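You operate a simulated robot arm through the tools that you are given. There is no shell and no other tool.

You run a simulated robot arm. Do the job below in one go: nothing can be reset, and whatever is moved stays where it is left.

## Task
Toast the pale slice on mark 4 and stand it back in the rack.
Fine: use the slot by the dial; dial before lever; let the toaster cool a moment; the brown slice stays. Set down upright: bread slice.

It is judged by the outcome, as a careful person would: the job done as asked, and still so three seconds after it is handed in. It fails if anything else is knocked over, pushed out of place, dropped, spilled or broken.

## Robot
A 7-joint arm with a two-finger gripper, fixed in place. Base frame: the origin is at the foot of the arm, x ahead of it, y to its left, z up. Units: mm, rad, N and s.
With the tool pointing down near the work surface it reaches from about 340 to 720 mm from the base axis. Its first joint turns from -1.152 to 1.152 rad. Payload 2.45 kg.
The TCP is the grasp point between the finger pads, 26 mm short of the fingertips. In the tool frame z runs along the fingers and y along their closing line. Largest opening 96 mm; the body of the gripper starts 69 mm behind the TCP.
Orientation is that of the tool frame in the base frame, as a unit quaternion [x, y, z, w]. With the fingers straight down and closing along the base's y, the tool's x points along the base's -x, its y along +y and its z along -z.

## Interface
- The arm moves only by the tool send_rows. Its arguments are lists of equal length, an entry for each row: "dp": the shift along the tool's x, y, z in units of 200 mm (1.0 is 200 mm), a list of three; "turn": the turn, a rotation vector about the tool's x, y, z in units of 120 degrees (1.0 is 120 degrees), a list of three; "jaw": the gripper command, from -1 (fully open) to 1 (shut), values between in proportion. In form: {"dp": [[x, y, z], ...], "turn": [[wx, wy, wz], ...], "jaw": [jaw, ...]}. A call has 1 to 20 rows; each row is the pose to reach, as a shift and turn from the pose commanded when the call began, along the tool's axes at that moment. A call with a number of a shift or a turn outside -1 to 1 is refused whole. A row lasts 0.2 s, in which the tool goes at most 50 mm and 0.15 rad; a call with a longer step from one row to the next is refused whole, and so is a gripper value outside its range. A pose out of reach is approached as far as the arm can. The call stops where the force on the tool passes 50 N (or 10 N more than at its start, if that is more) or the arm is blocked; 0.2 s more then pass. The fingers move at their own pace and stop on an object; they squeeze with about 22 N. The grip force told is the motor's: it shows also when the fingers shut on nothing. Time passes only in rows, and 0.2 s behind the last, so rows that repeat a pose let the fingers close. It gives the time, the measured TCP pose, the force on the tool (base axes), the opening and the grip force at its end, in the units of the frame above (readings bear some noise), with the torque about the TCP (base axes, N m) and any sound that the robot's microphone picked up, and new pictures: "show" is both (left out), scene, wrist or none.
- Cameras (640 x 400 px; columns grow to the right, rows downward): "scene" is fixed at [175, -383, 1441.7]; the picture's right is [0.78, -0.62, 0.00], its down [-0.25, -0.31, -0.92] and it looks along [0.57, 0.72, -0.39] (base axes); focal length 275 px, centre (320, 200). "wrist" rides on the gripper at [82, 3, -98] in the tool frame; the picture's right is [-0.04, 1.00, 0.00], its down [-0.73, -0.03, -0.68] and it looks along [-0.68, -0.03, 0.73] (tool axes); focal length 256 px, centre (320, 200). There is no depth. A picture from a camera that has moved, and an enlarged one, comes with that camera's place and axes in the base frame and with its lens. The place of the scene camera against the robot may be out by one fixed shift of up to 12 mm in any direction.
- close_up(camera, box): a new picture of the part [left, top, right, bottom] of that camera's present view, enlarged. The clock stands still meanwhile.
- close_job(): hands the job in; it is judged then, once.

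Places have to be worked out from the pictures, the camera data and where the tool is seen. Open the gripper and draw the arm clear of the work before you hand the job in, unless the task says otherwise.

The tools are called after "Request:" by a JSON object that holds its "method" and its "body". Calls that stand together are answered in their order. send_rows: Moves the arm, as the interface text tells. Its arguments: {"type":"object","properties":{"dp":{"type":"array"},"turn":{"type":"array"},"jaw":{"type":"array"},"show":{"type":"string","enum":["both","scene","wrist","none"]}},"required":["dp","turn","jaw"]} The other tools are called the same way: close_up (camera, box) takes an enlarged picture of a part of a camera's view; close_job () hands the job in.

At the start:

```text
time: 0.0
eef_pos: [360.9, -2.8, 1385.5]
ee_rot: [0.0, 1.0, 0.0, -0.001]
ft_force: [0.6, -0.3, 0.2]
moment: [0.0, -0.02, -0.01]
width: 96.0
grip_force: 0.1
```

scene: 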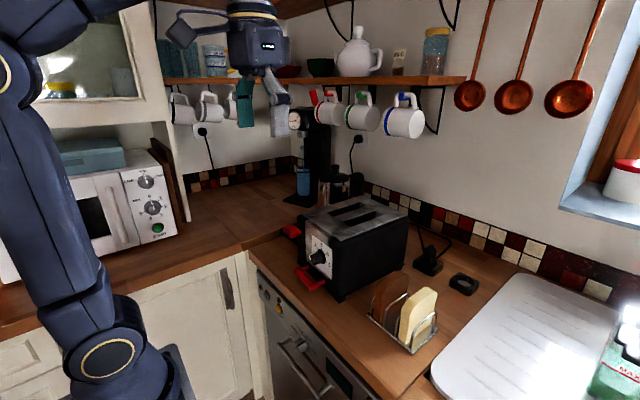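
wrist: 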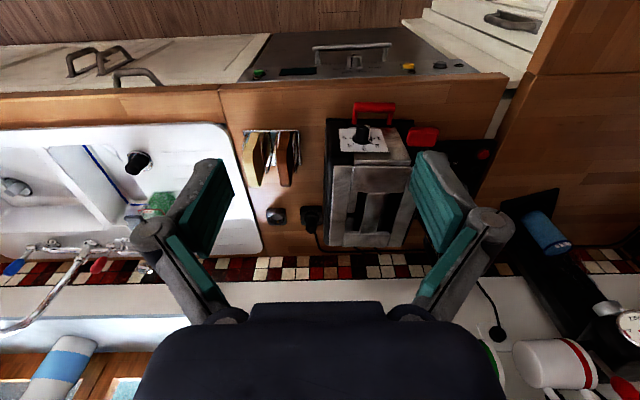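

The pictures show a two-slot toaster with a dial and red levers, and a rack holding a brown slice and a pale slice. I'll look closer at both before moving.

Request:
{"method": "close_up", "body": {"camera": "scene", "box": [260, 180, 460, 360]}}

Request:
{"method": "close_up", "body": {"camera": "wrist", "box": [220, 80, 460, 260]}}

Request:
{"method": "close_up", "body": {"camera": "scene", "box": [280, 215, 360, 295]}}

```text
2.22 times, centred on (360, 270) of scene
camera zoom: at [175.0, -383.0, 1441.7], right [0.78, -0.62, 0.0], down [-0.25, -0.31, -0.92], along [0.57, 0.72, -0.39], focal length 610 px, centre (231, 44)
```

zoom: 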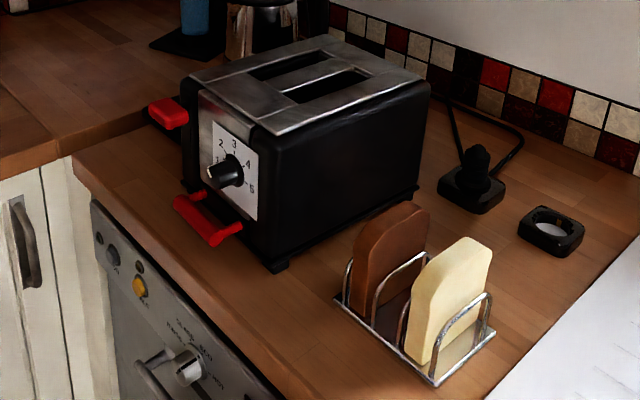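

```text
2.22 times, centred on (340, 170) of wrist
camera zoom: at [280.3, -0.3, 1484.2], right [0.04, 1.0, 0.0], down [0.73, -0.03, 0.68], along [0.68, -0.03, -0.73], focal length 569 px, centre (276, 267)
```

zoom: 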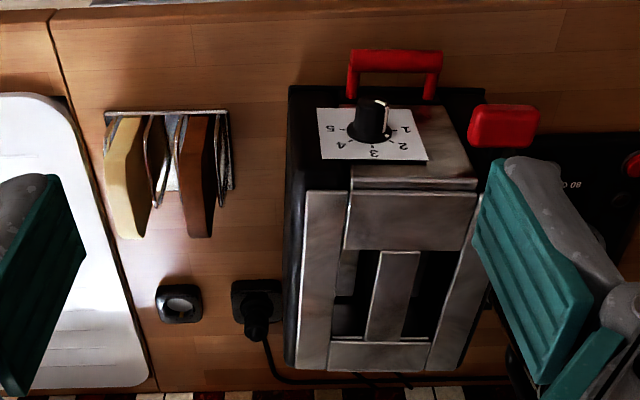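

```text
5.00 times, centred on (320, 255) of scene
camera zoom: at [175.0, -383.0, 1441.7], right [0.78, -0.62, 0.0], down [-0.25, -0.31, -0.92], along [0.57, 0.72, -0.39], focal length 1373 px, centre (320, -75)
```

zoom: 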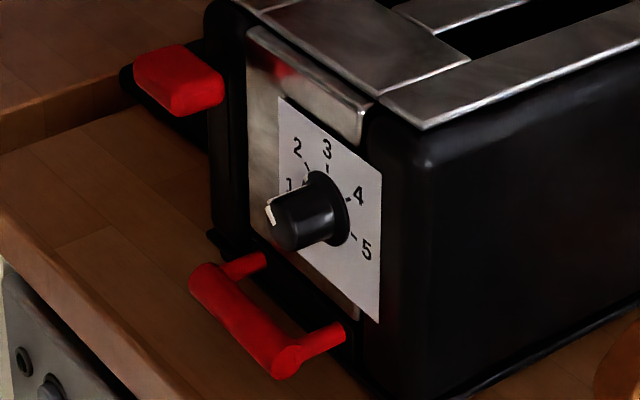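

The dial stands near mark 1 on the toaster's robot-facing side, offset to the right, so the slot by the dial is the right-hand one (-y). I'll take sharper close-ups of the dial, rack, slots and lever to triangulate.

Request:
{"method": "close_up", "body": {"camera": "scene", "box": [360, 255, 448, 310]}}

Request:
{"method": "close_up", "body": {"camera": "wrist", "box": [230, 115, 310, 195]}}

Request:
{"method": "close_up", "body": {"camera": "wrist", "box": [320, 95, 448, 175]}}

Request:
{"method": "close_up", "body": {"camera": "wrist", "box": [310, 155, 438, 255]}}

Request:
{"method": "close_up", "body": {"camera": "scene", "box": [300, 190, 412, 260]}}

Request:
{"method": "close_up", "body": {"camera": "scene", "box": [305, 235, 345, 275]}}

```text
7.27 times, centred on (404, 282) of scene
camera zoom: at [175.0, -383.0, 1441.7], right [0.78, -0.62, 0.0], down [-0.25, -0.31, -0.92], along [0.57, 0.72, -0.39], focal length 1997 px, centre (-291, -400)
```

zoom: 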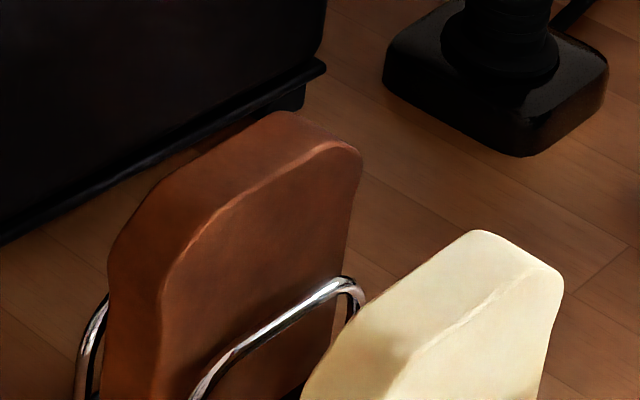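

```text
5.00 times, centred on (270, 155) of wrist
camera zoom: at [280.3, -0.3, 1484.2], right [0.04, 1.0, 0.0], down [0.73, -0.03, 0.68], along [0.68, -0.03, -0.73], focal length 1280 px, centre (570, 425)
```

zoom: 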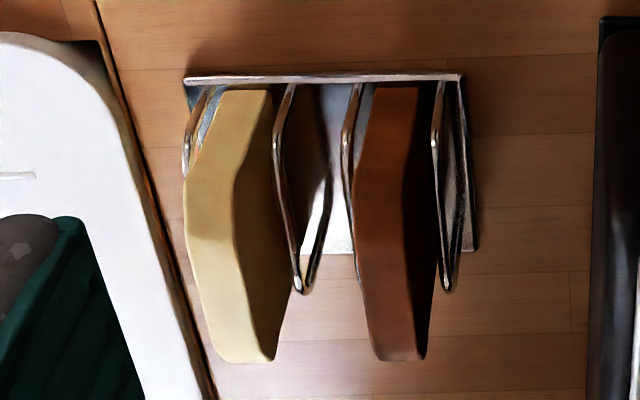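

```text
5.00 times, centred on (384, 135) of wrist
camera zoom: at [280.3, -0.3, 1484.2], right [0.04, 1.0, 0.0], down [0.73, -0.03, 0.68], along [0.68, -0.03, -0.73], focal length 1280 px, centre (0, 525)
```

zoom: 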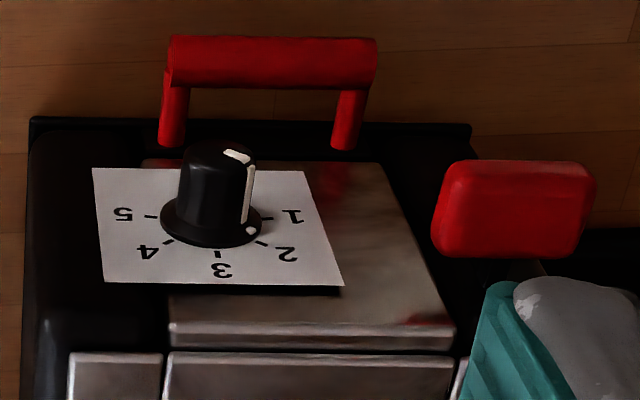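

```text
4.00 times, centred on (374, 205) of wrist
camera zoom: at [280.3, -0.3, 1484.2], right [0.04, 1.0, 0.0], down [0.73, -0.03, 0.68], along [0.68, -0.03, -0.73], focal length 1024 px, centre (104, 180)
```

zoom: 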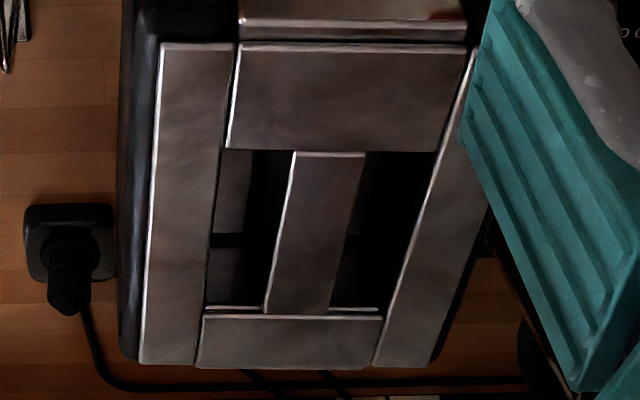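

```text
5.71 times, centred on (356, 225) of scene
camera zoom: at [175.0, -383.0, 1441.7], right [0.78, -0.62, 0.0], down [-0.25, -0.31, -0.92], along [0.57, 0.72, -0.39], focal length 1569 px, centre (114, 57)
```

zoom: 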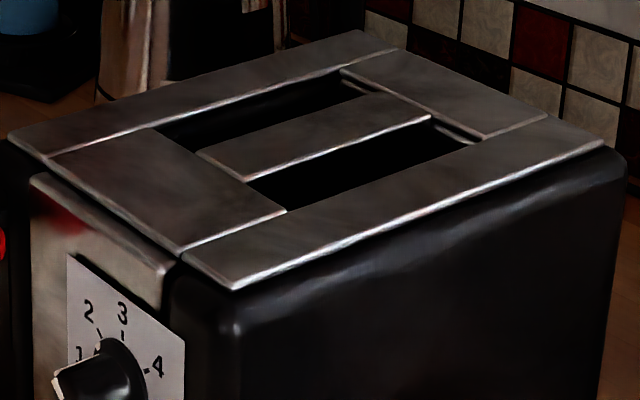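

```text
10.00 times, centred on (325, 255) of scene
camera zoom: at [175.0, -383.0, 1441.7], right [0.78, -0.62, 0.0], down [-0.25, -0.31, -0.92], along [0.57, 0.72, -0.39], focal length 2746 px, centre (270, -350)
```

zoom: 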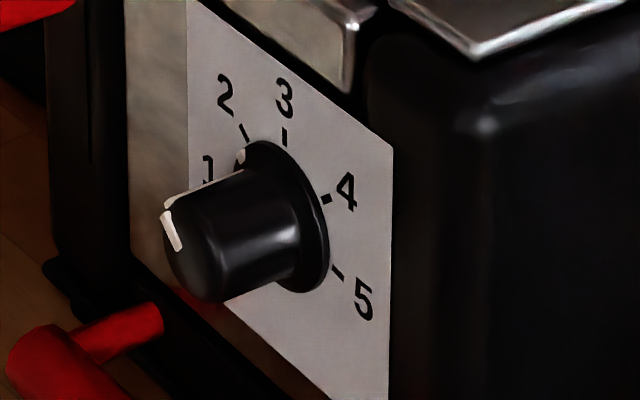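

Triangulating gives: dial knob tip near (509, 71, 1040) with its axis along x, lever block near (520, 176, 1070), right slot centre near (673, 58) with its top at z≈1107. The pale slice is near (608, -165) with its top at z≈1035. I'll first tilt the tool to point forward in free space, in front of and above the dial.

Request:
{"method": "send_rows", "body": {"dp": [[-0.025, 0.03, 0.08], [-0.05, 0.06, 0.16], [-0.075, 0.09, 0.24], [-0.1, 0.12, 0.32], [-0.125, 0.15, 0.4], [-0.15, 0.18, 0.48], [-0.175, 0.21, 0.56], [-0.2, 0.24, 0.64], [-0.225, 0.27, 0.72], [-0.25, 0.3, 0.8], [-0.275, 0.33, 0.88], [-0.3, 0.365, 0.95]], "turn": [[0, -0.0625, 0], [0, -0.125, 0], [0, -0.1875, 0], [0, -0.25, 0], [0, -0.3125, 0], [0, -0.375, 0], [0, -0.4375, 0], [0, -0.5, 0], [0, -0.5625, 0], [0, -0.625, 0], [0, -0.6875, 0], [0, -0.75, 0]], "jaw": [-1, -1, -1, -1, -1, -1, -1, -1, -1, -1, -1, -1]}}

```text
time: 2.6
eef_pos: [483.4, 125.4, 1246.3]
ee_rot: [0.001, 0.707, 0.0, 0.707]
ft_force: [0.8, 0.9, -0.9]
moment: [0.0, -0.02, -0.07]
width: 95.9
grip_force: 0.1
out of reach, approached as far as the arm can: row 9, 10, 11, 12
camera wrist: at [385.2, 129.4, 1165.1], right [0.0, 1.0, 0.04], down [-0.68, -0.03, 0.73], along [0.73, -0.03, 0.68], focal length 256 px, centre (320, 200)
```

scene: 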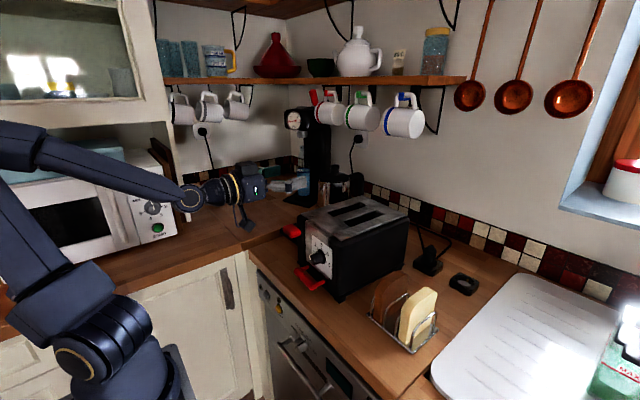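
wrist: 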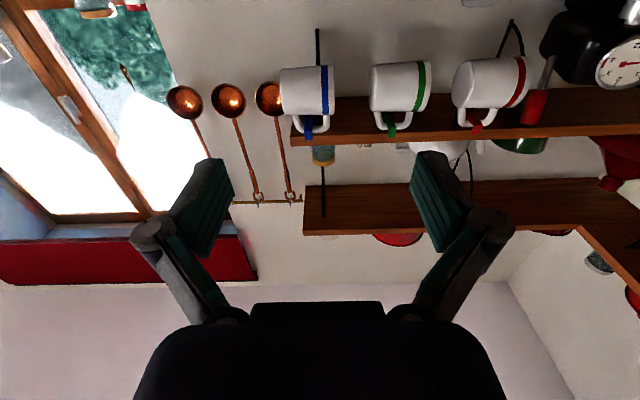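

With the tool horizontal, the arm stopped short at (483, 125, 1246), so the near side is out of reach. I'll move forward and up in free air to see which commanded pose counts and to line up at y=70.

Request:
{"method": "send_rows", "body": {"dp": [[-0.05, 0, 0.1], [-0.1, 0, 0.2], [-0.17, 0, 0.3], [-0.225, 0, 0.415], [-0.225, 0, 0.415]], "turn": [[0, 0, 0], [0, 0, 0], [0, 0, 0], [0, 0, 0], [0, 0, 0]], "jaw": [-0.5, -0.5, -0.5, -0.5, -0.5], "show": "scene"}}

```text
time: 3.8
eef_pos: [566.7, 124.8, 1292.1]
ee_rot: [0.0, 0.707, 0.001, 0.707]
ft_force: [-0.7, -0.4, 0.1]
moment: [0.02, 0.01, -0.02]
width: 72.2
grip_force: 0.1
```

scene: 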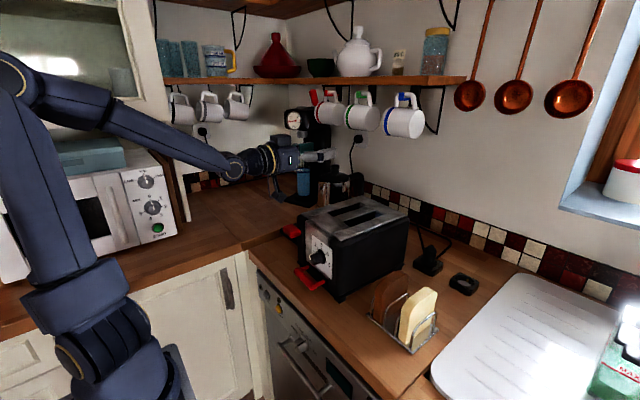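

The commanded pose follows the reached one, so shifts count from (567, 125, 1292). I'll move to about (505, 70, 1200), still above and in front of the toaster, to probe the reach.

Request:
{"method": "send_rows", "body": {"dp": [[0.08, -0.07, -0.08], [0.16, -0.14, -0.16], [0.24, -0.21, -0.24], [0.32, -0.275, -0.31], [0.46, -0.275, -0.31], [0.46, -0.275, -0.31]], "turn": [[0, 0, 0], [0, 0, 0], [0, 0, 0], [0, 0, 0], [0, 0, 0], [0, 0, 0]], "jaw": [-0.5, -0.5, -0.5, -0.5, -0.5, -0.5], "show": "scene"}}

```text
time: 5.2
eef_pos: [528.4, 82.8, 1212.1]
ee_rot: [0.0, 0.707, -0.001, 0.707]
ft_force: [0.1, -0.7, 0.4]
moment: [0.04, -0.01, -0.01]
width: 71.9
grip_force: 0.0
out of reach, approached as far as the arm can: row 4, 5, 6
```

scene: 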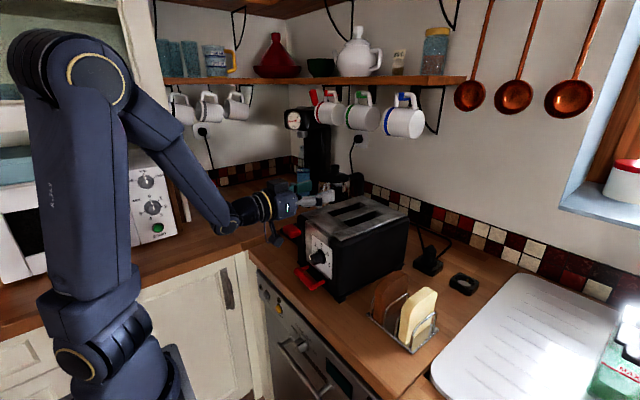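

Horizontal pointing can't get back to x≈505, so I'll turn the knob from above instead: fingers down on its two sides, rocking the tool about the knob's axis. From the ticks, the marks are about 50° apart with 3 at the top, and the pointer is at 2, so it needs about +100°. First I return the tool to vertical, in the air above the toaster.

Request:
{"method": "send_rows", "body": {"dp": [[-0.02, 0, -0.01], [-0.04, 0, -0.02], [-0.06, 0, -0.03], [-0.08, 0, -0.04], [-0.1, 0, -0.05], [-0.12, 0, -0.06], [-0.14, 0, -0.07], [-0.16, 0, -0.08], [-0.18, 0, -0.09], [-0.2, 0, -0.1], [-0.2, 0, -0.15], [-0.2, 0, -0.2], [-0.2, 0, -0.2]], "turn": [[0, 0.0625, 0], [0, 0.125, 0], [0, 0.1875, 0], [0, 0.25, 0], [0, 0.3125, 0], [0, 0.375, 0], [0, 0.4375, 0], [0, 0.5, 0], [0, 0.5625, 0], [0, 0.625, 0], [0, 0.6875, 0], [0, 0.75, 0], [0, 0.75, 0]], "jaw": [-0.5, -0.5, -0.5, -0.5, -0.5, -0.5, -0.5, -0.5, -0.5, -0.5, -0.5, -0.5, -0.5]}}

```text
time: 8.0
eef_pos: [487.3, 81.7, 1250.5]
ee_rot: [0.0, 1.0, 0.0, -0.001]
ft_force: [0.1, 0.4, 0.7]
moment: [0.01, 0.0, -0.01]
width: 72.0
grip_force: 0.2
camera wrist: at [407.3, 84.7, 1349.3], right [0.04, 1.0, 0.0], down [0.73, -0.03, 0.68], along [0.68, -0.03, -0.74], focal length 256 px, centre (320, 200)
```

scene: 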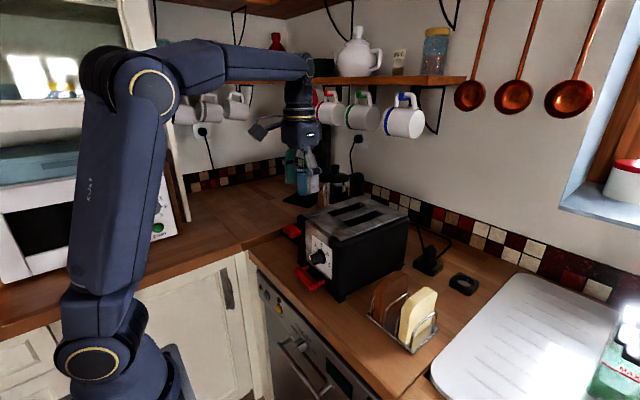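
wrist: 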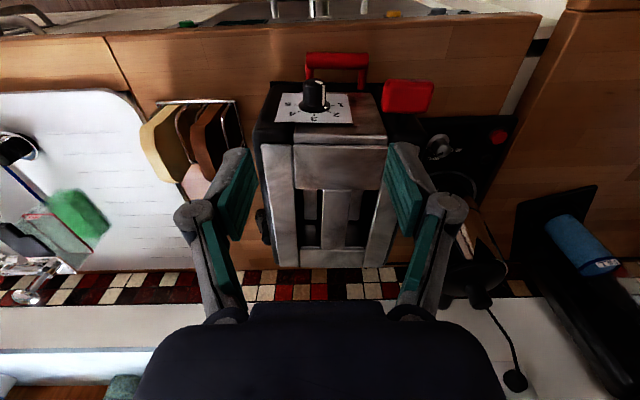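

The tool is vertical again at (487, 82, 1250). I'll take closer wrist pictures of the dial, lever and toaster top from this nearer viewpoint to refine their positions.

Request:
{"method": "close_up", "body": {"camera": "wrist", "box": [272, 70, 368, 130]}}

Request:
{"method": "close_up", "body": {"camera": "wrist", "box": [250, 40, 442, 160]}}

Request:
{"method": "close_up", "body": {"camera": "wrist", "box": [250, 140, 410, 270]}}

```text
6.67 times, centred on (320, 100) of wrist
camera zoom: at [407.3, 84.7, 1349.3], right [0.04, 1.0, 0.0], down [0.73, -0.03, 0.68], along [0.68, -0.03, -0.74], focal length 1707 px, centre (320, 867)
```

zoom: 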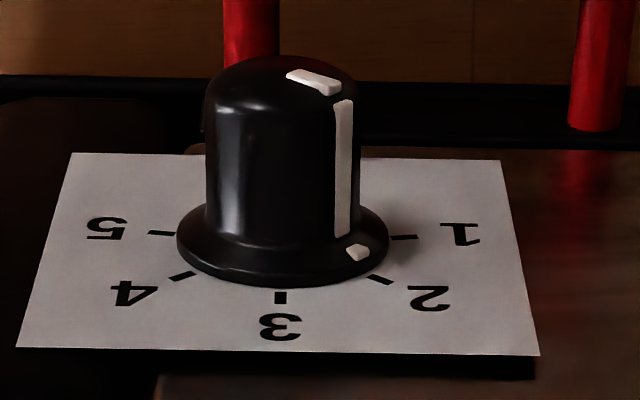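

```text
3.33 times, centred on (346, 100) of wrist
camera zoom: at [407.3, 84.7, 1349.3], right [0.04, 1.0, 0.0], down [0.73, -0.03, 0.68], along [0.68, -0.03, -0.74], focal length 853 px, centre (233, 533)
```

zoom: 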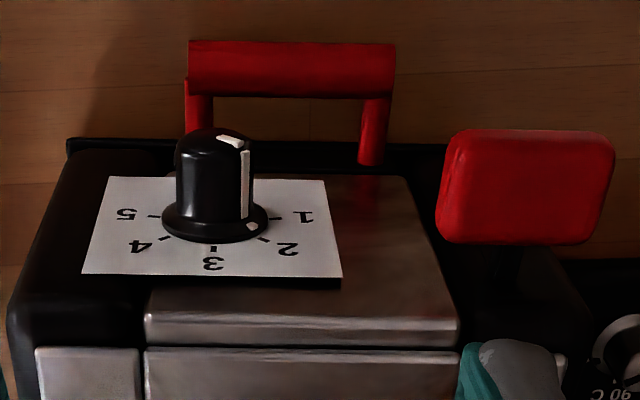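

```text
3.08 times, centred on (330, 205) of wrist
camera zoom: at [407.3, 84.7, 1349.3], right [0.04, 1.0, 0.0], down [0.73, -0.03, 0.68], along [0.68, -0.03, -0.74], focal length 788 px, centre (289, 185)
```

zoom: 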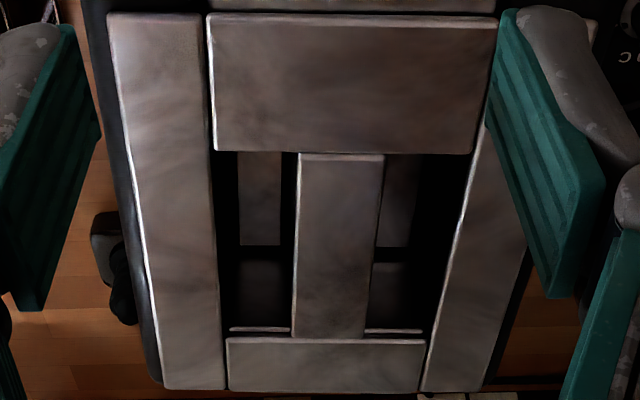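

The refined estimate puts the dial face at x≈540, the knob axis at y≈72, z≈1037 and the knob tip at x≈510. The toaster is yawed about -3°, and the pointer sits on mark 2. I'll align the yaw and come to a spot straight above the knob.

Request:
{"method": "send_rows", "body": {"dp": [[-0.04, -0.01, 0.12], [-0.08, -0.02, 0.25], [-0.12, -0.035, 0.38], [-0.145, -0.045, 0.5], [-0.145, -0.045, 0.5]], "turn": [[0, 0, 0.006], [0, 0, 0.012], [0, 0, 0.018], [0, 0, 0.0239], [0, 0, 0.0239]], "jaw": [-0.25, -0.25, -0.25, -0.25, -0.25]}}

```text
time: 9.2
eef_pos: [517.6, 70.3, 1151.8]
ee_rot: [0.025, 1.0, 0.0, 0.0]
ft_force: [0.1, -0.4, 0.3]
moment: [-0.01, 0.0, 0.0]
width: 60.1
grip_force: 0.0
camera wrist: at [436.7, 79.1, 1249.7], right [0.09, 1.0, 0.0], down [0.73, -0.07, 0.68], along [0.68, -0.06, -0.73], focal length 256 px, centre (320, 200)
```

scene: 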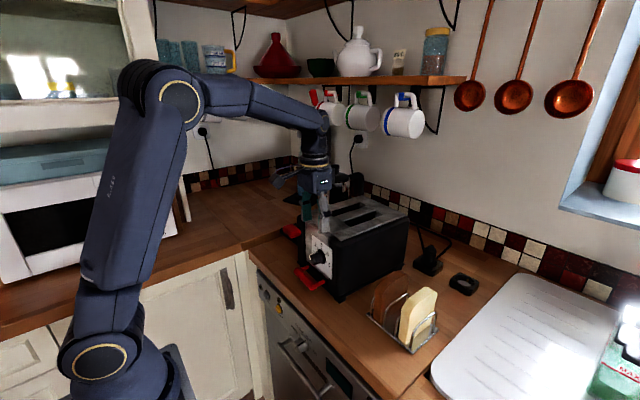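
wrist: 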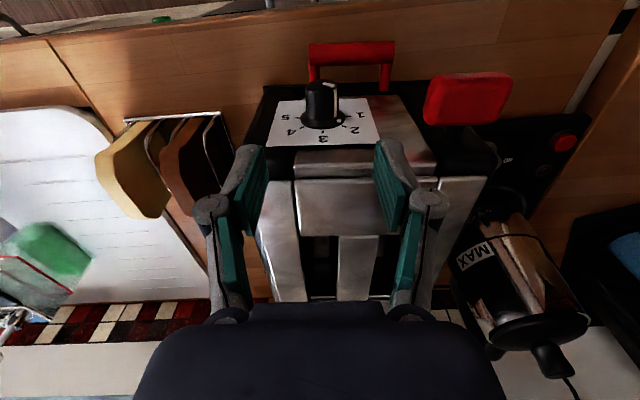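

I'm above the knob at about (517, 71, 1152). I'll enlarge the wrist view to check the sideways alignment of the knob with the jaw centre, which should project near column 320.

Request:
{"method": "close_up", "body": {"camera": "wrist", "box": [280, 70, 360, 150]}}

Request:
{"method": "close_up", "body": {"camera": "scene", "box": [285, 175, 365, 275]}}

```text
5.00 times, centred on (320, 110) of wrist
camera zoom: at [436.7, 79.1, 1249.7], right [0.09, 1.0, 0.0], down [0.73, -0.07, 0.68], along [0.68, -0.06, -0.73], focal length 1280 px, centre (320, 650)
```

zoom: 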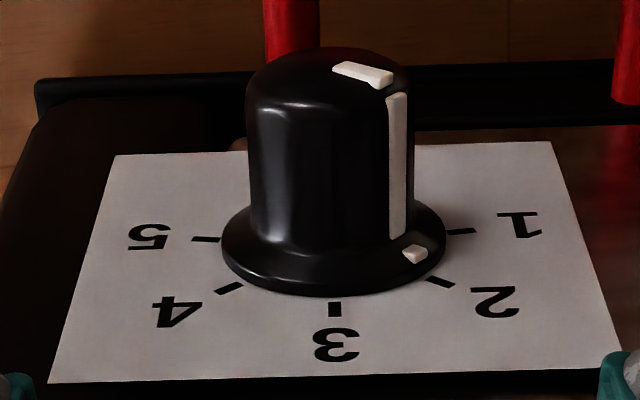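

```text
4.00 times, centred on (325, 225) of scene
camera zoom: at [175.0, -383.0, 1441.7], right [0.78, -0.62, 0.0], down [-0.25, -0.31, -0.92], along [0.57, 0.72, -0.39], focal length 1098 px, centre (300, 100)
```

zoom: 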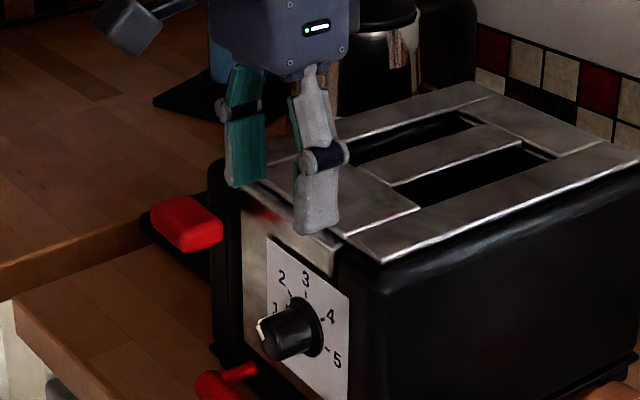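

The knob is about 1.5 mm toward +y of the jaw axis, with its body from x≈509 to 531. I'll correct for that and descend so the open fingers straddle the knob at its axis height.

Request:
{"method": "send_rows", "body": {"dp": [[0.005, 0.0075, 0.1], [0.005, 0.0075, 0.2], [0.005, 0.0075, 0.3], [0.005, 0.0075, 0.4], [0.005, 0.0075, 0.5], [0.005, 0.0075, 0.575], [0.005, 0.0075, 0.575]], "turn": [[0, 0, 0], [0, 0, 0], [0, 0, 0], [0, 0, 0], [0, 0, 0], [0, 0, 0], [0, 0, 0]], "jaw": [-0.25, -0.25, -0.25, -0.25, -0.25, -0.25, -0.25]}}

```text
time: 10.8
eef_pos: [516.6, 73.2, 1035.7]
ee_rot: [0.025, 1.0, 0.0, 0.0]
ft_force: [-0.1, -0.3, -0.1]
moment: [-0.01, -0.01, -0.02]
width: 60.0
grip_force: 0.0
camera wrist: at [435.4, 81.4, 1134.9], right [0.09, 1.0, 0.0], down [0.73, -0.07, 0.68], along [0.68, -0.06, -0.73], focal length 256 px, centre (320, 200)
```

scene: 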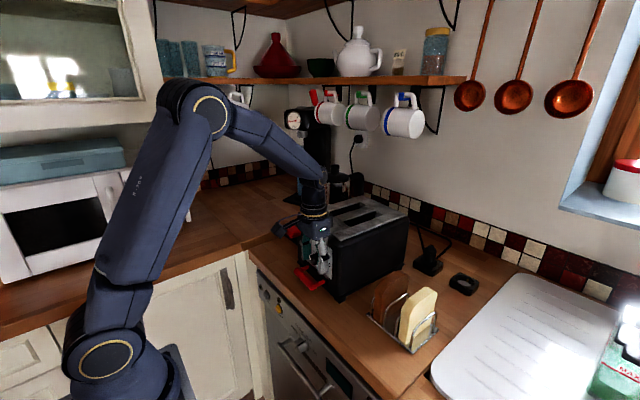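
wrist: 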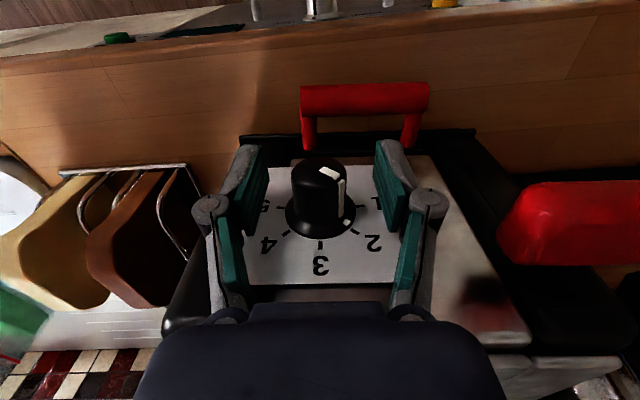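

The knob is centred between the fingers. I'll tilt the tool -10° about the knob axis (away from the turn direction), then close on the knob.

Request:
{"method": "send_rows", "body": {"dp": [[0, 0, 0], [0, 0, 0], [0, 0, 0], [0, 0, 0], [0, 0, 0], [0, 0, 0], [0, 0, 0], [0, 0, 0]], "turn": [[0.042, 0, 0], [0.083, 0, 0], [0.083, 0, 0], [0.083, 0, 0], [0.083, 0, 0], [0.083, 0, 0], [0.083, 0, 0], [0.083, 0, 0]], "jaw": [-0.25, -0.25, 0, 0.2, 0.4, 0.6, 1, 1]}}

```text
time: 12.6
eef_pos: [516.8, 73.7, 1035.4]
ee_rot: [0.025, 0.996, -0.086, -0.003]
ft_force: [1.0, 3.0, 0.3]
moment: [0.02, -0.09, -0.24]
width: 26.7
grip_force: 21.6
camera wrist: at [436.6, 98.4, 1132.5], right [0.09, 0.98, -0.17], down [0.74, 0.05, 0.67], along [0.67, -0.19, -0.72], focal length 256 px, centre (320, 200)
```

scene: 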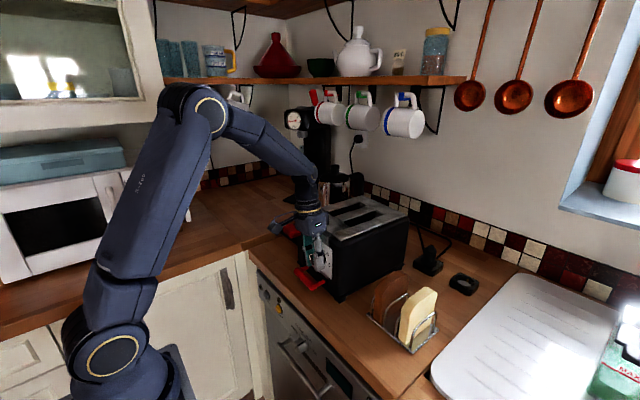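
wrist: 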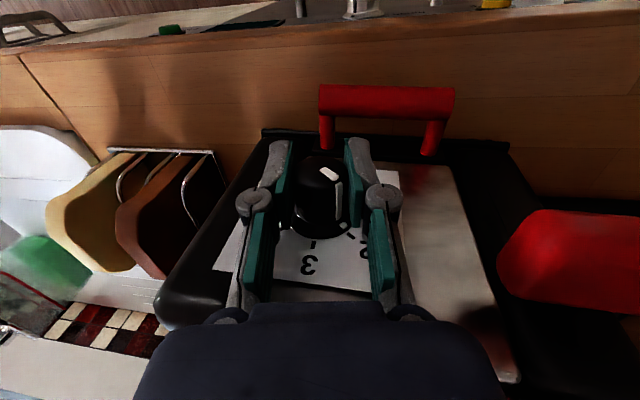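

I have the knob with a 26.7 mm opening and only about 3 N sideways. I'll turn it +50° about its axis by rocking the tool toward -y.

Request:
{"method": "send_rows", "body": {"dp": [[0, 0, 0], [0, 0, 0], [0, 0, 0], [0, 0, 0], [0, 0, 0], [0, 0, 0], [0, 0, 0], [0, 0, 0], [0, 0, 0], [0, 0, 0], [0, 0, 0]], "turn": [[-0.042, 0, 0], [-0.083, 0, 0], [-0.125, 0, 0], [-0.167, 0, 0], [-0.208, 0, 0], [-0.25, 0, 0], [-0.292, 0, 0], [-0.333, 0, 0], [-0.375, 0, 0], [-0.417, 0, 0], [-0.417, 0, 0]], "jaw": [1, 1, 1, 1, 1, 1, 1, 1, 1, 1, 1]}}

```text
time: 14.0
eef_pos: [517.5, 71.7, 1040.7]
ee_rot: [0.022, 0.987, 0.156, 0.007]
ft_force: [-8.5, -9.4, 15.3]
moment: [-0.43, 0.58, -0.1]
width: 27.1
grip_force: 22.0
stopped in row 6: the force on the tool passed its limit at 61 N (the readings are from after the stop); the commanded pose is now the measured one
camera wrist: at [434.2, 48.2, 1135.0], right [0.08, 0.95, 0.31], down [0.72, -0.27, 0.64], along [0.69, 0.17, -0.7], focal length 256 px, centre (320, 200)
```

scene: 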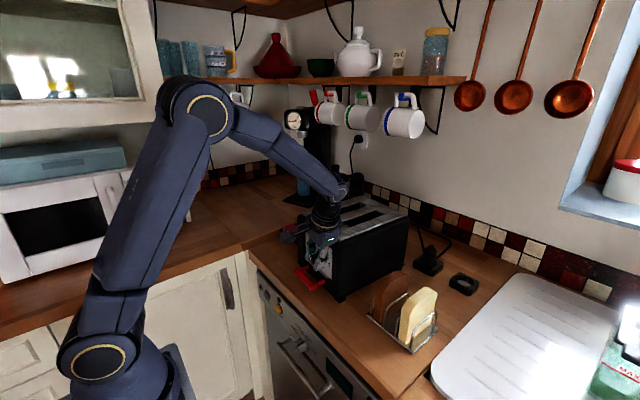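
wrist: 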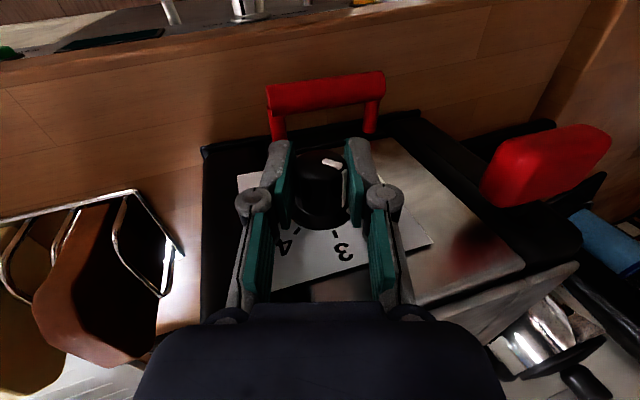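

The move stopped at a tilt of about +18° with a force peak and the tool lifted 5 mm. I'll zoom in to see what touched and where the pointer stands.

Request:
{"method": "close_up", "body": {"camera": "scene", "box": [280, 160, 400, 300]}}

Request:
{"method": "close_up", "body": {"camera": "wrist", "box": [220, 120, 440, 300]}}

Request:
{"method": "close_up", "body": {"camera": "scene", "box": [300, 220, 350, 280]}}

```text
2.86 times, centred on (340, 230) of scene
camera zoom: at [174.5, -383.3, 1441.6], right [0.78, -0.62, 0.0], down [-0.24, -0.31, -0.92], along [0.57, 0.72, -0.39], focal length 785 px, centre (263, 114)
```

zoom: 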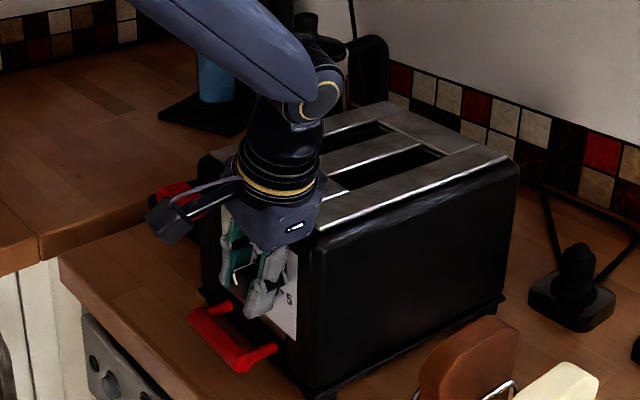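

```text
2.22 times, centred on (330, 210) of wrist
camera zoom: at [434.2, 48.2, 1135.0], right [0.08, 0.95, 0.31], down [0.72, -0.27, 0.64], along [0.69, 0.17, -0.7], focal length 569 px, centre (298, 178)
```

zoom: 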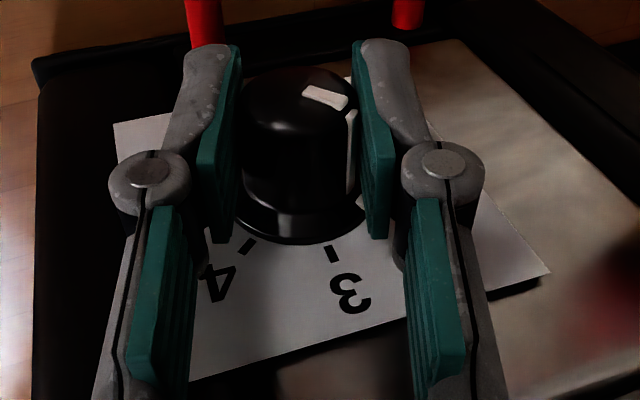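

```text
6.67 times, centred on (325, 250) of scene
camera zoom: at [174.5, -383.3, 1441.6], right [0.78, -0.62, 0.0], down [-0.24, -0.31, -0.92], along [0.57, 0.72, -0.39], focal length 1831 px, centre (287, -133)
```

zoom: 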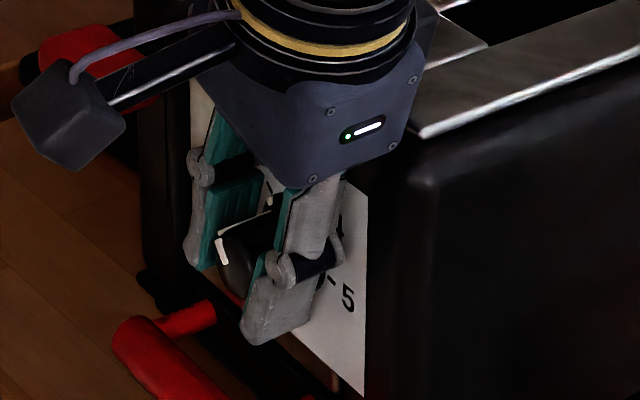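

The gripper's housing evidently met the toaster's top front edge while rocking; the knob turned about 28° with the fingers. I'll open, back straight out along the knob's axis, and later use a pitched-forward tool so the housing stays clear.

Request:
{"method": "send_rows", "body": {"dp": [[0, 0, 0], [0, 0, 0], [0, 0, 0], [0.05, 0, 0], [0.12, 0, 0], [0.2, 0, 0], [0.3, 0, 0], [0.3, 0, 0]], "turn": [[0, 0, 0], [0, 0, 0], [0, 0, 0], [0, 0, 0], [0, 0, 0], [0, 0, 0], [0, 0, 0], [0, 0, 0]], "jaw": [0, -0.1, -0.1, -0.1, -0.1, -0.1, -0.1, -0.1]}}

```text
time: 15.8
eef_pos: [457.3, 73.9, 1039.0]
ee_rot: [0.021, 0.988, 0.156, 0.009]
ft_force: [0.5, 0.1, -0.4]
moment: [0.04, 0.01, 0.01]
width: 52.8
grip_force: 0.1
camera wrist: at [374.9, 52.1, 1133.6], right [0.08, 0.95, 0.31], down [0.72, -0.27, 0.64], along [0.69, 0.17, -0.7], focal length 256 px, centre (320, 200)
```

scene: 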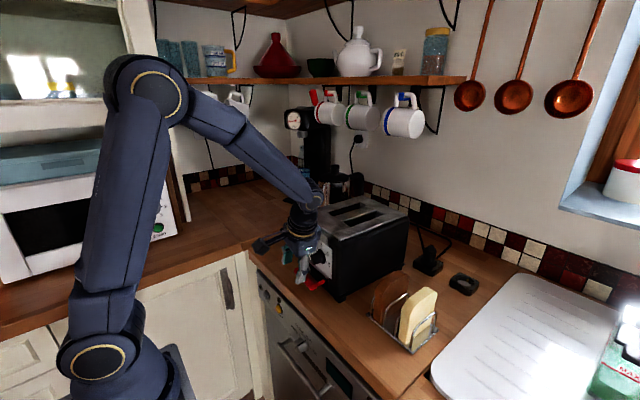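
wrist: 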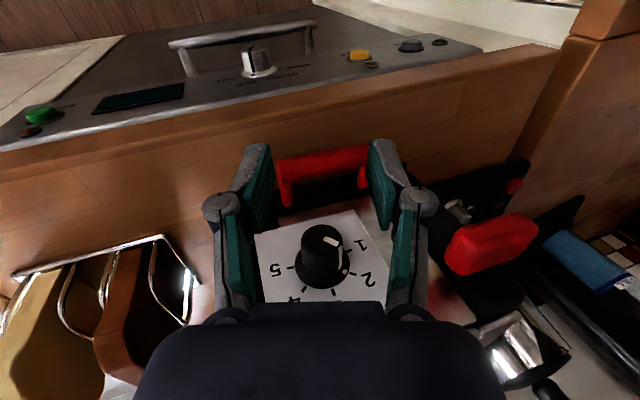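

Request:
{"method": "close_up", "body": {"camera": "wrist", "box": [250, 205, 400, 305]}}

Request:
{"method": "close_up", "body": {"camera": "scene", "box": [260, 180, 460, 340]}}

```text
4.00 times, centred on (325, 255) of wrist
camera zoom: at [374.9, 52.1, 1133.6], right [0.08, 0.95, 0.31], down [0.72, -0.27, 0.64], along [0.69, 0.17, -0.7], focal length 1024 px, centre (300, -20)
```

zoom: 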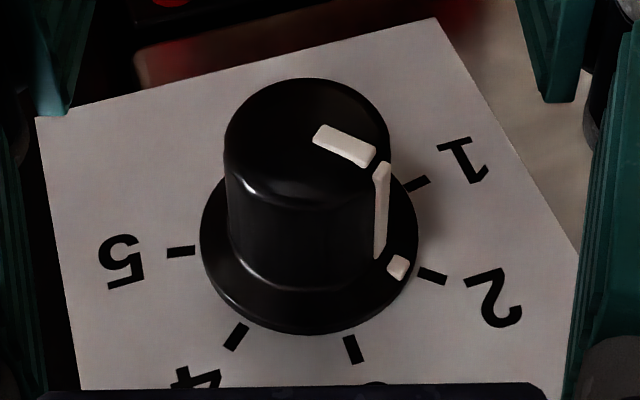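

```text
2.50 times, centred on (360, 260) of scene
camera zoom: at [175.0, -383.0, 1441.7], right [0.78, -0.62, 0.0], down [-0.25, -0.31, -0.92], along [0.57, 0.72, -0.39], focal length 687 px, centre (220, 50)
```

zoom: 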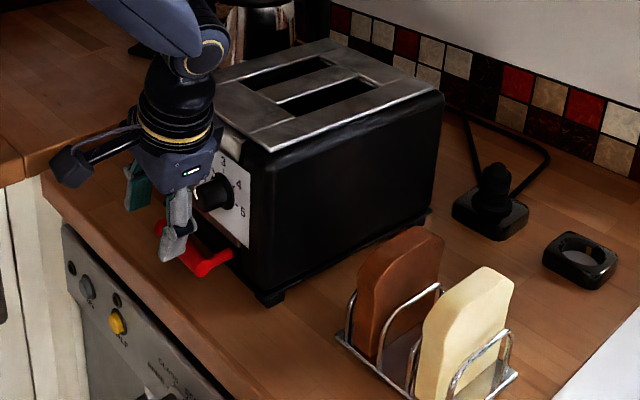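

The pointer is still exactly on 2, so the pads slipped around the knob during the blocked move, and nothing else seems shifted. Now I'll set the tool to a -10° rock and then pitch it 25° forward, here in the clear in front of the toaster.

Request:
{"method": "send_rows", "body": {"dp": [[0, 0, 0], [0, 0, 0], [0, 0, 0], [0, 0, 0], [0, 0, 0]], "turn": [[0.058, 0, 0], [0.117, 0, 0], [0.175, 0, 0], [0.233, 0, 0], [0.233, 0, 0]], "jaw": [-0.1, -0.1, -0.1, -0.1, -0.1], "show": "none"}}

Request:
{"method": "send_rows", "body": {"dp": [[0, 0, 0], [0, 0, 0], [0, 0, 0], [0, 0, 0], [0, 0, 0]], "turn": [[0, -0.052, 0], [0, -0.104, 0], [0, -0.156, 0], [0, -0.208, 0], [0, -0.208, 0]], "jaw": [-0.1, -0.1, -0.1, -0.1, -0.1]}}

```text
time: 17.0
eef_pos: [458.1, 75.0, 1039.3]
ee_rot: [0.023, 0.996, -0.087, 0.003]
ft_force: [0.0, 0.1, -0.7]
moment: [0.02, 0.0, 0.0]
width: 52.8
grip_force: 0.0
```

```text
time: 18.2
eef_pos: [458.6, 76.6, 1040.7]
ee_rot: [0.003, 0.972, -0.089, 0.219]
ft_force: [-0.1, 0.2, -0.2]
moment: [0.03, -0.01, 0.0]
width: 52.6
grip_force: 0.0
camera wrist: at [343.3, 93.7, 1092.2], right [0.08, 0.98, -0.15], down [0.37, 0.11, 0.92], along [0.92, -0.13, -0.36], focal length 256 px, centre (320, 200)
```

scene: 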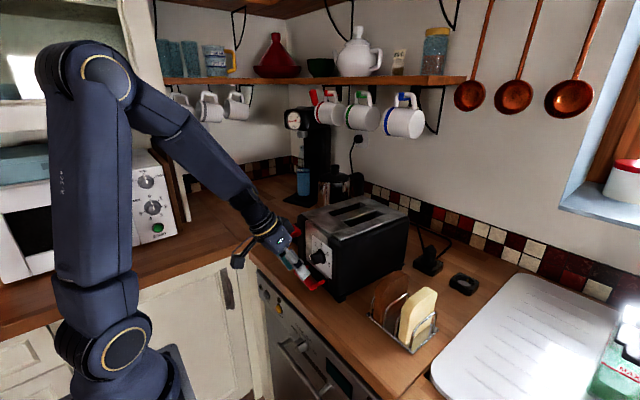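
wrist: 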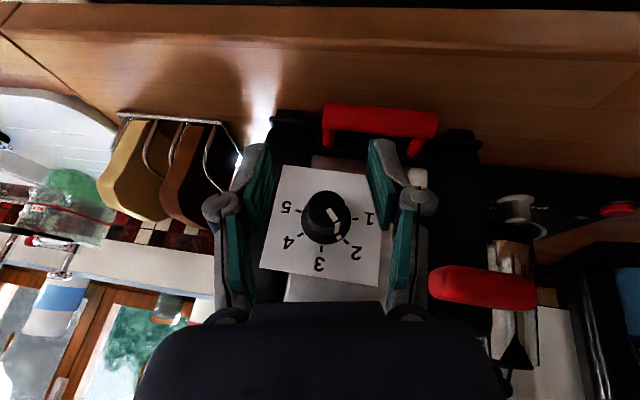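

This gives a nearly face-on view of the dial. I'll zoom on it to measure the pointer angle and the knob's place relative to the jaw.

Request:
{"method": "close_up", "body": {"camera": "wrist", "box": [255, 160, 395, 290]}}

```text
3.08 times, centred on (325, 225) of wrist
camera zoom: at [343.3, 93.7, 1092.2], right [0.08, 0.98, -0.15], down [0.37, 0.11, 0.92], along [0.92, -0.13, -0.36], focal length 788 px, centre (305, 123)
```

zoom: 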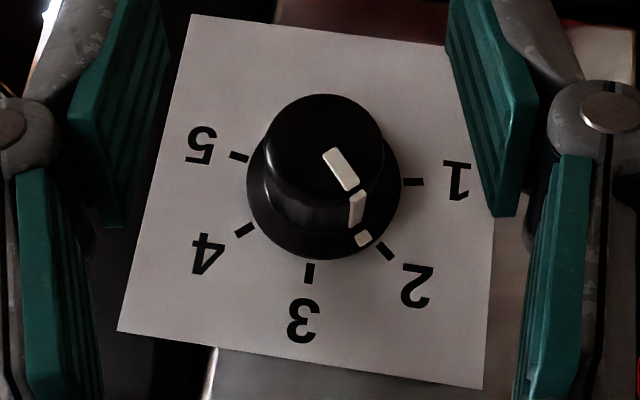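

The dial is clear now: the pointer sits just past 2, and the knob tip lies about 50 mm ahead of the TCP along its axis, 2 mm to +y and 6 mm lower. I'll align and slide the open fingers forward around the knob.

Request:
{"method": "send_rows", "body": {"dp": [[0.013, 0.0105, 0.028], [-0.044, 0.0105, 0.055], [-0.101, 0.0105, 0.081], [-0.158, 0.0105, 0.108], [-0.19, 0.0105, 0.1225], [-0.216, 0.0105, 0.1345], [-0.216, 0.0105, 0.1345]], "turn": [[0, 0, 0], [0, 0, 0], [0, 0, 0], [0, 0, 0], [0, 0, 0], [0, 0, 0], [0, 0, 0]], "jaw": [-0.1, -0.1, -0.1, -0.1, -0.1, -0.1, -0.1]}}

```text
time: 19.8
eef_pos: [509.2, 73.9, 1033.2]
ee_rot: [0.003, 0.972, -0.09, 0.218]
ft_force: [-1.3, -0.8, -0.7]
moment: [-0.03, -0.01, -0.01]
width: 52.9
grip_force: 0.0
camera wrist: at [394.0, 92.7, 1086.3], right [0.08, 0.98, -0.16], down [0.37, 0.11, 0.92], along [0.92, -0.13, -0.36], focal length 256 px, centre (320, 200)
```

scene: 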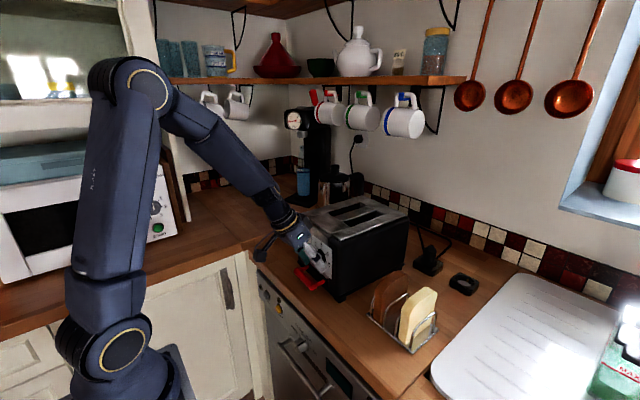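
wrist: 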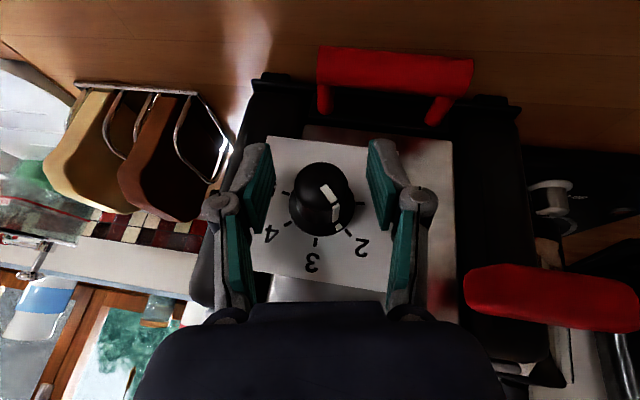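

The knob is centred between the pads with no contact force. I'll close on it now.

Request:
{"method": "send_rows", "body": {"dp": [[0, 0, 0], [0, 0, 0], [0, 0, 0], [0, 0, 0], [0, 0, 0], [0, 0, 0]], "turn": [[0, 0, 0], [0, 0, 0], [0, 0, 0], [0, 0, 0], [0, 0, 0], [0, 0, 0]], "jaw": [0.1, 0.3, 0.5, 0.8, 1, 1], "show": "wrist"}}

```text
time: 21.2
eef_pos: [508.7, 74.9, 1032.9]
ee_rot: [0.004, 0.972, -0.09, 0.218]
ft_force: [0.0, 1.5, 0.3]
moment: [0.01, -0.02, -0.21]
width: 26.9
grip_force: 22.3
camera wrist: at [393.9, 92.8, 1086.2], right [0.08, 0.98, -0.16], down [0.37, 0.11, 0.92], along [0.92, -0.13, -0.36], focal length 256 px, centre (320, 200)
```

wrist: 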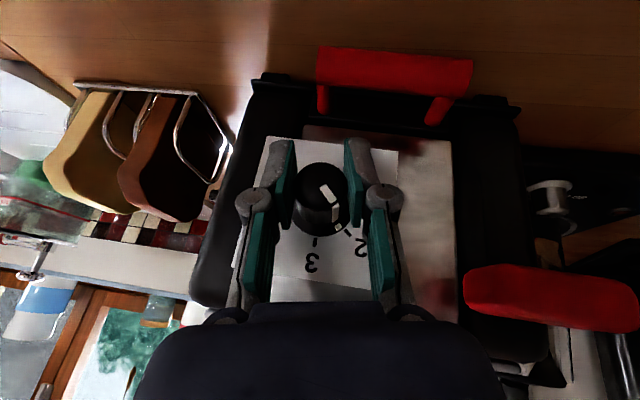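

The grip is solid at 26.9 mm. I'll turn a first 20° about the knob axis and check that the pointer follows.

Request:
{"method": "send_rows", "body": {"dp": [[0, 0, 0], [0, 0, 0], [0, 0, 0], [0, 0, 0], [0, 0, 0]], "turn": [[-0.0378, 0, 0.0176], [-0.0755, 0, 0.0352], [-0.1133, 0, 0.0528], [-0.151, 0, 0.0704], [-0.151, 0, 0.0704]], "jaw": [1, 1, 1, 1, 1], "show": "wrist"}}

```text
time: 22.4
eef_pos: [507.4, 74.1, 1033.3]
ee_rot: [0.041, 0.971, 0.081, 0.223]
ft_force: [3.0, 0.7, 0.1]
moment: [0.03, -0.01, -0.46]
width: 26.7
grip_force: 22.1
camera wrist: at [393.1, 73.3, 1087.4], right [0.08, 0.98, 0.19], down [0.36, -0.21, 0.91], along [0.93, 0.0, -0.37], focal length 256 px, centre (320, 200)
```

wrist: 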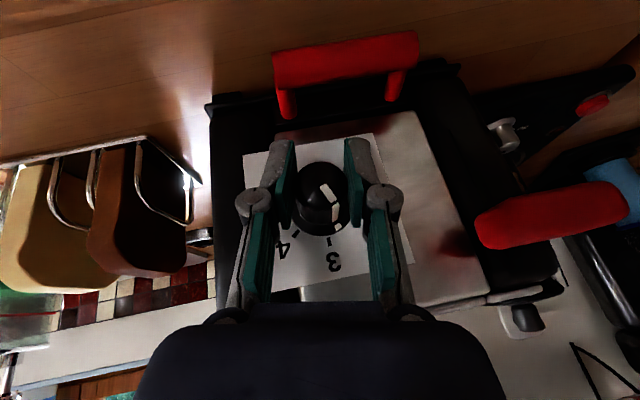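

The pointer follows with almost no torque and is now close to mark 3. I'll turn another 40°.

Request:
{"method": "send_rows", "body": {"dp": [[0, 0, 0], [0, 0, 0], [0, 0, 0], [0, 0, 0], [0, 0, 0], [0, 0, 0], [0, 0, 0], [0, 0, 0], [0, 0, 0]], "turn": [[-0.0378, 0, 0.0176], [-0.0755, 0, 0.0352], [-0.1133, 0, 0.0528], [-0.151, 0, 0.0704], [-0.1888, 0, 0.088], [-0.2265, 0, 0.1056], [-0.2643, 0, 0.1232], [-0.302, 0, 0.1408], [-0.302, 0, 0.1408]], "jaw": [1, 1, 1, 1, 1, 1, 1, 1, 1]}}

```text
time: 24.4
eef_pos: [509.4, 75.3, 1033.4]
ee_rot: [0.11, 0.881, 0.409, 0.209]
ft_force: [4.3, -5.3, -0.5]
moment: [0.02, 0.05, -0.6]
width: 26.8
grip_force: 21.4
camera wrist: at [391.6, 39.8, 1070.1], right [0.06, 0.63, 0.78], down [0.34, -0.75, 0.57], along [0.94, 0.23, -0.26], focal length 256 px, centre (320, 200)
```

scene: 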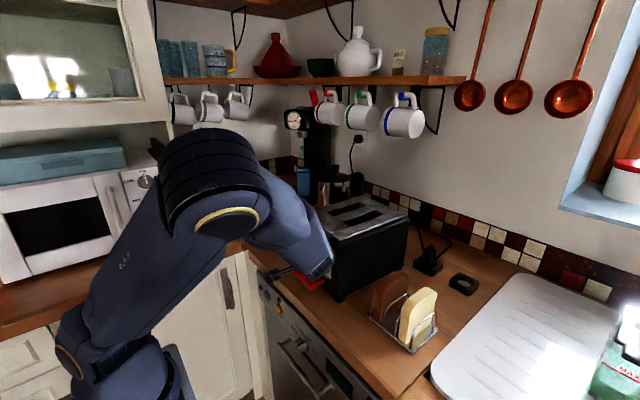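
wrist: 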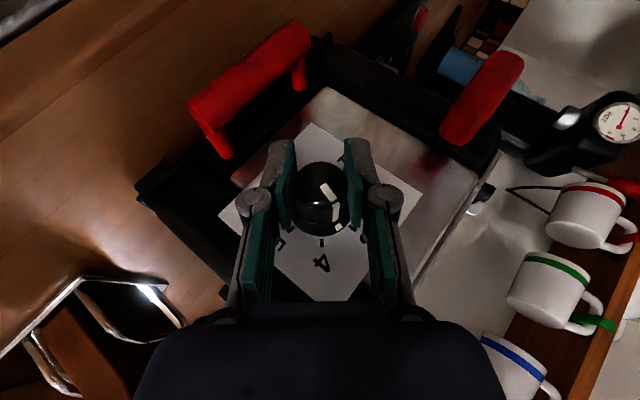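

Mark 4 is now near the bottom of the view and the pointer is a bit short of it. I'll zoom to measure the remaining angle.

Request:
{"method": "close_up", "body": {"camera": "wrist", "box": [270, 145, 370, 280]}}

```text
2.96 times, centred on (320, 212) of wrist
camera zoom: at [391.6, 39.8, 1070.1], right [0.06, 0.63, 0.78], down [0.34, -0.75, 0.57], along [0.94, 0.23, -0.26], focal length 758 px, centre (320, 163)
```

zoom: 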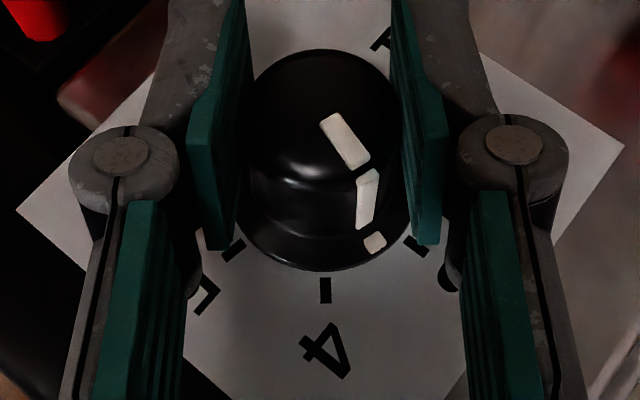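

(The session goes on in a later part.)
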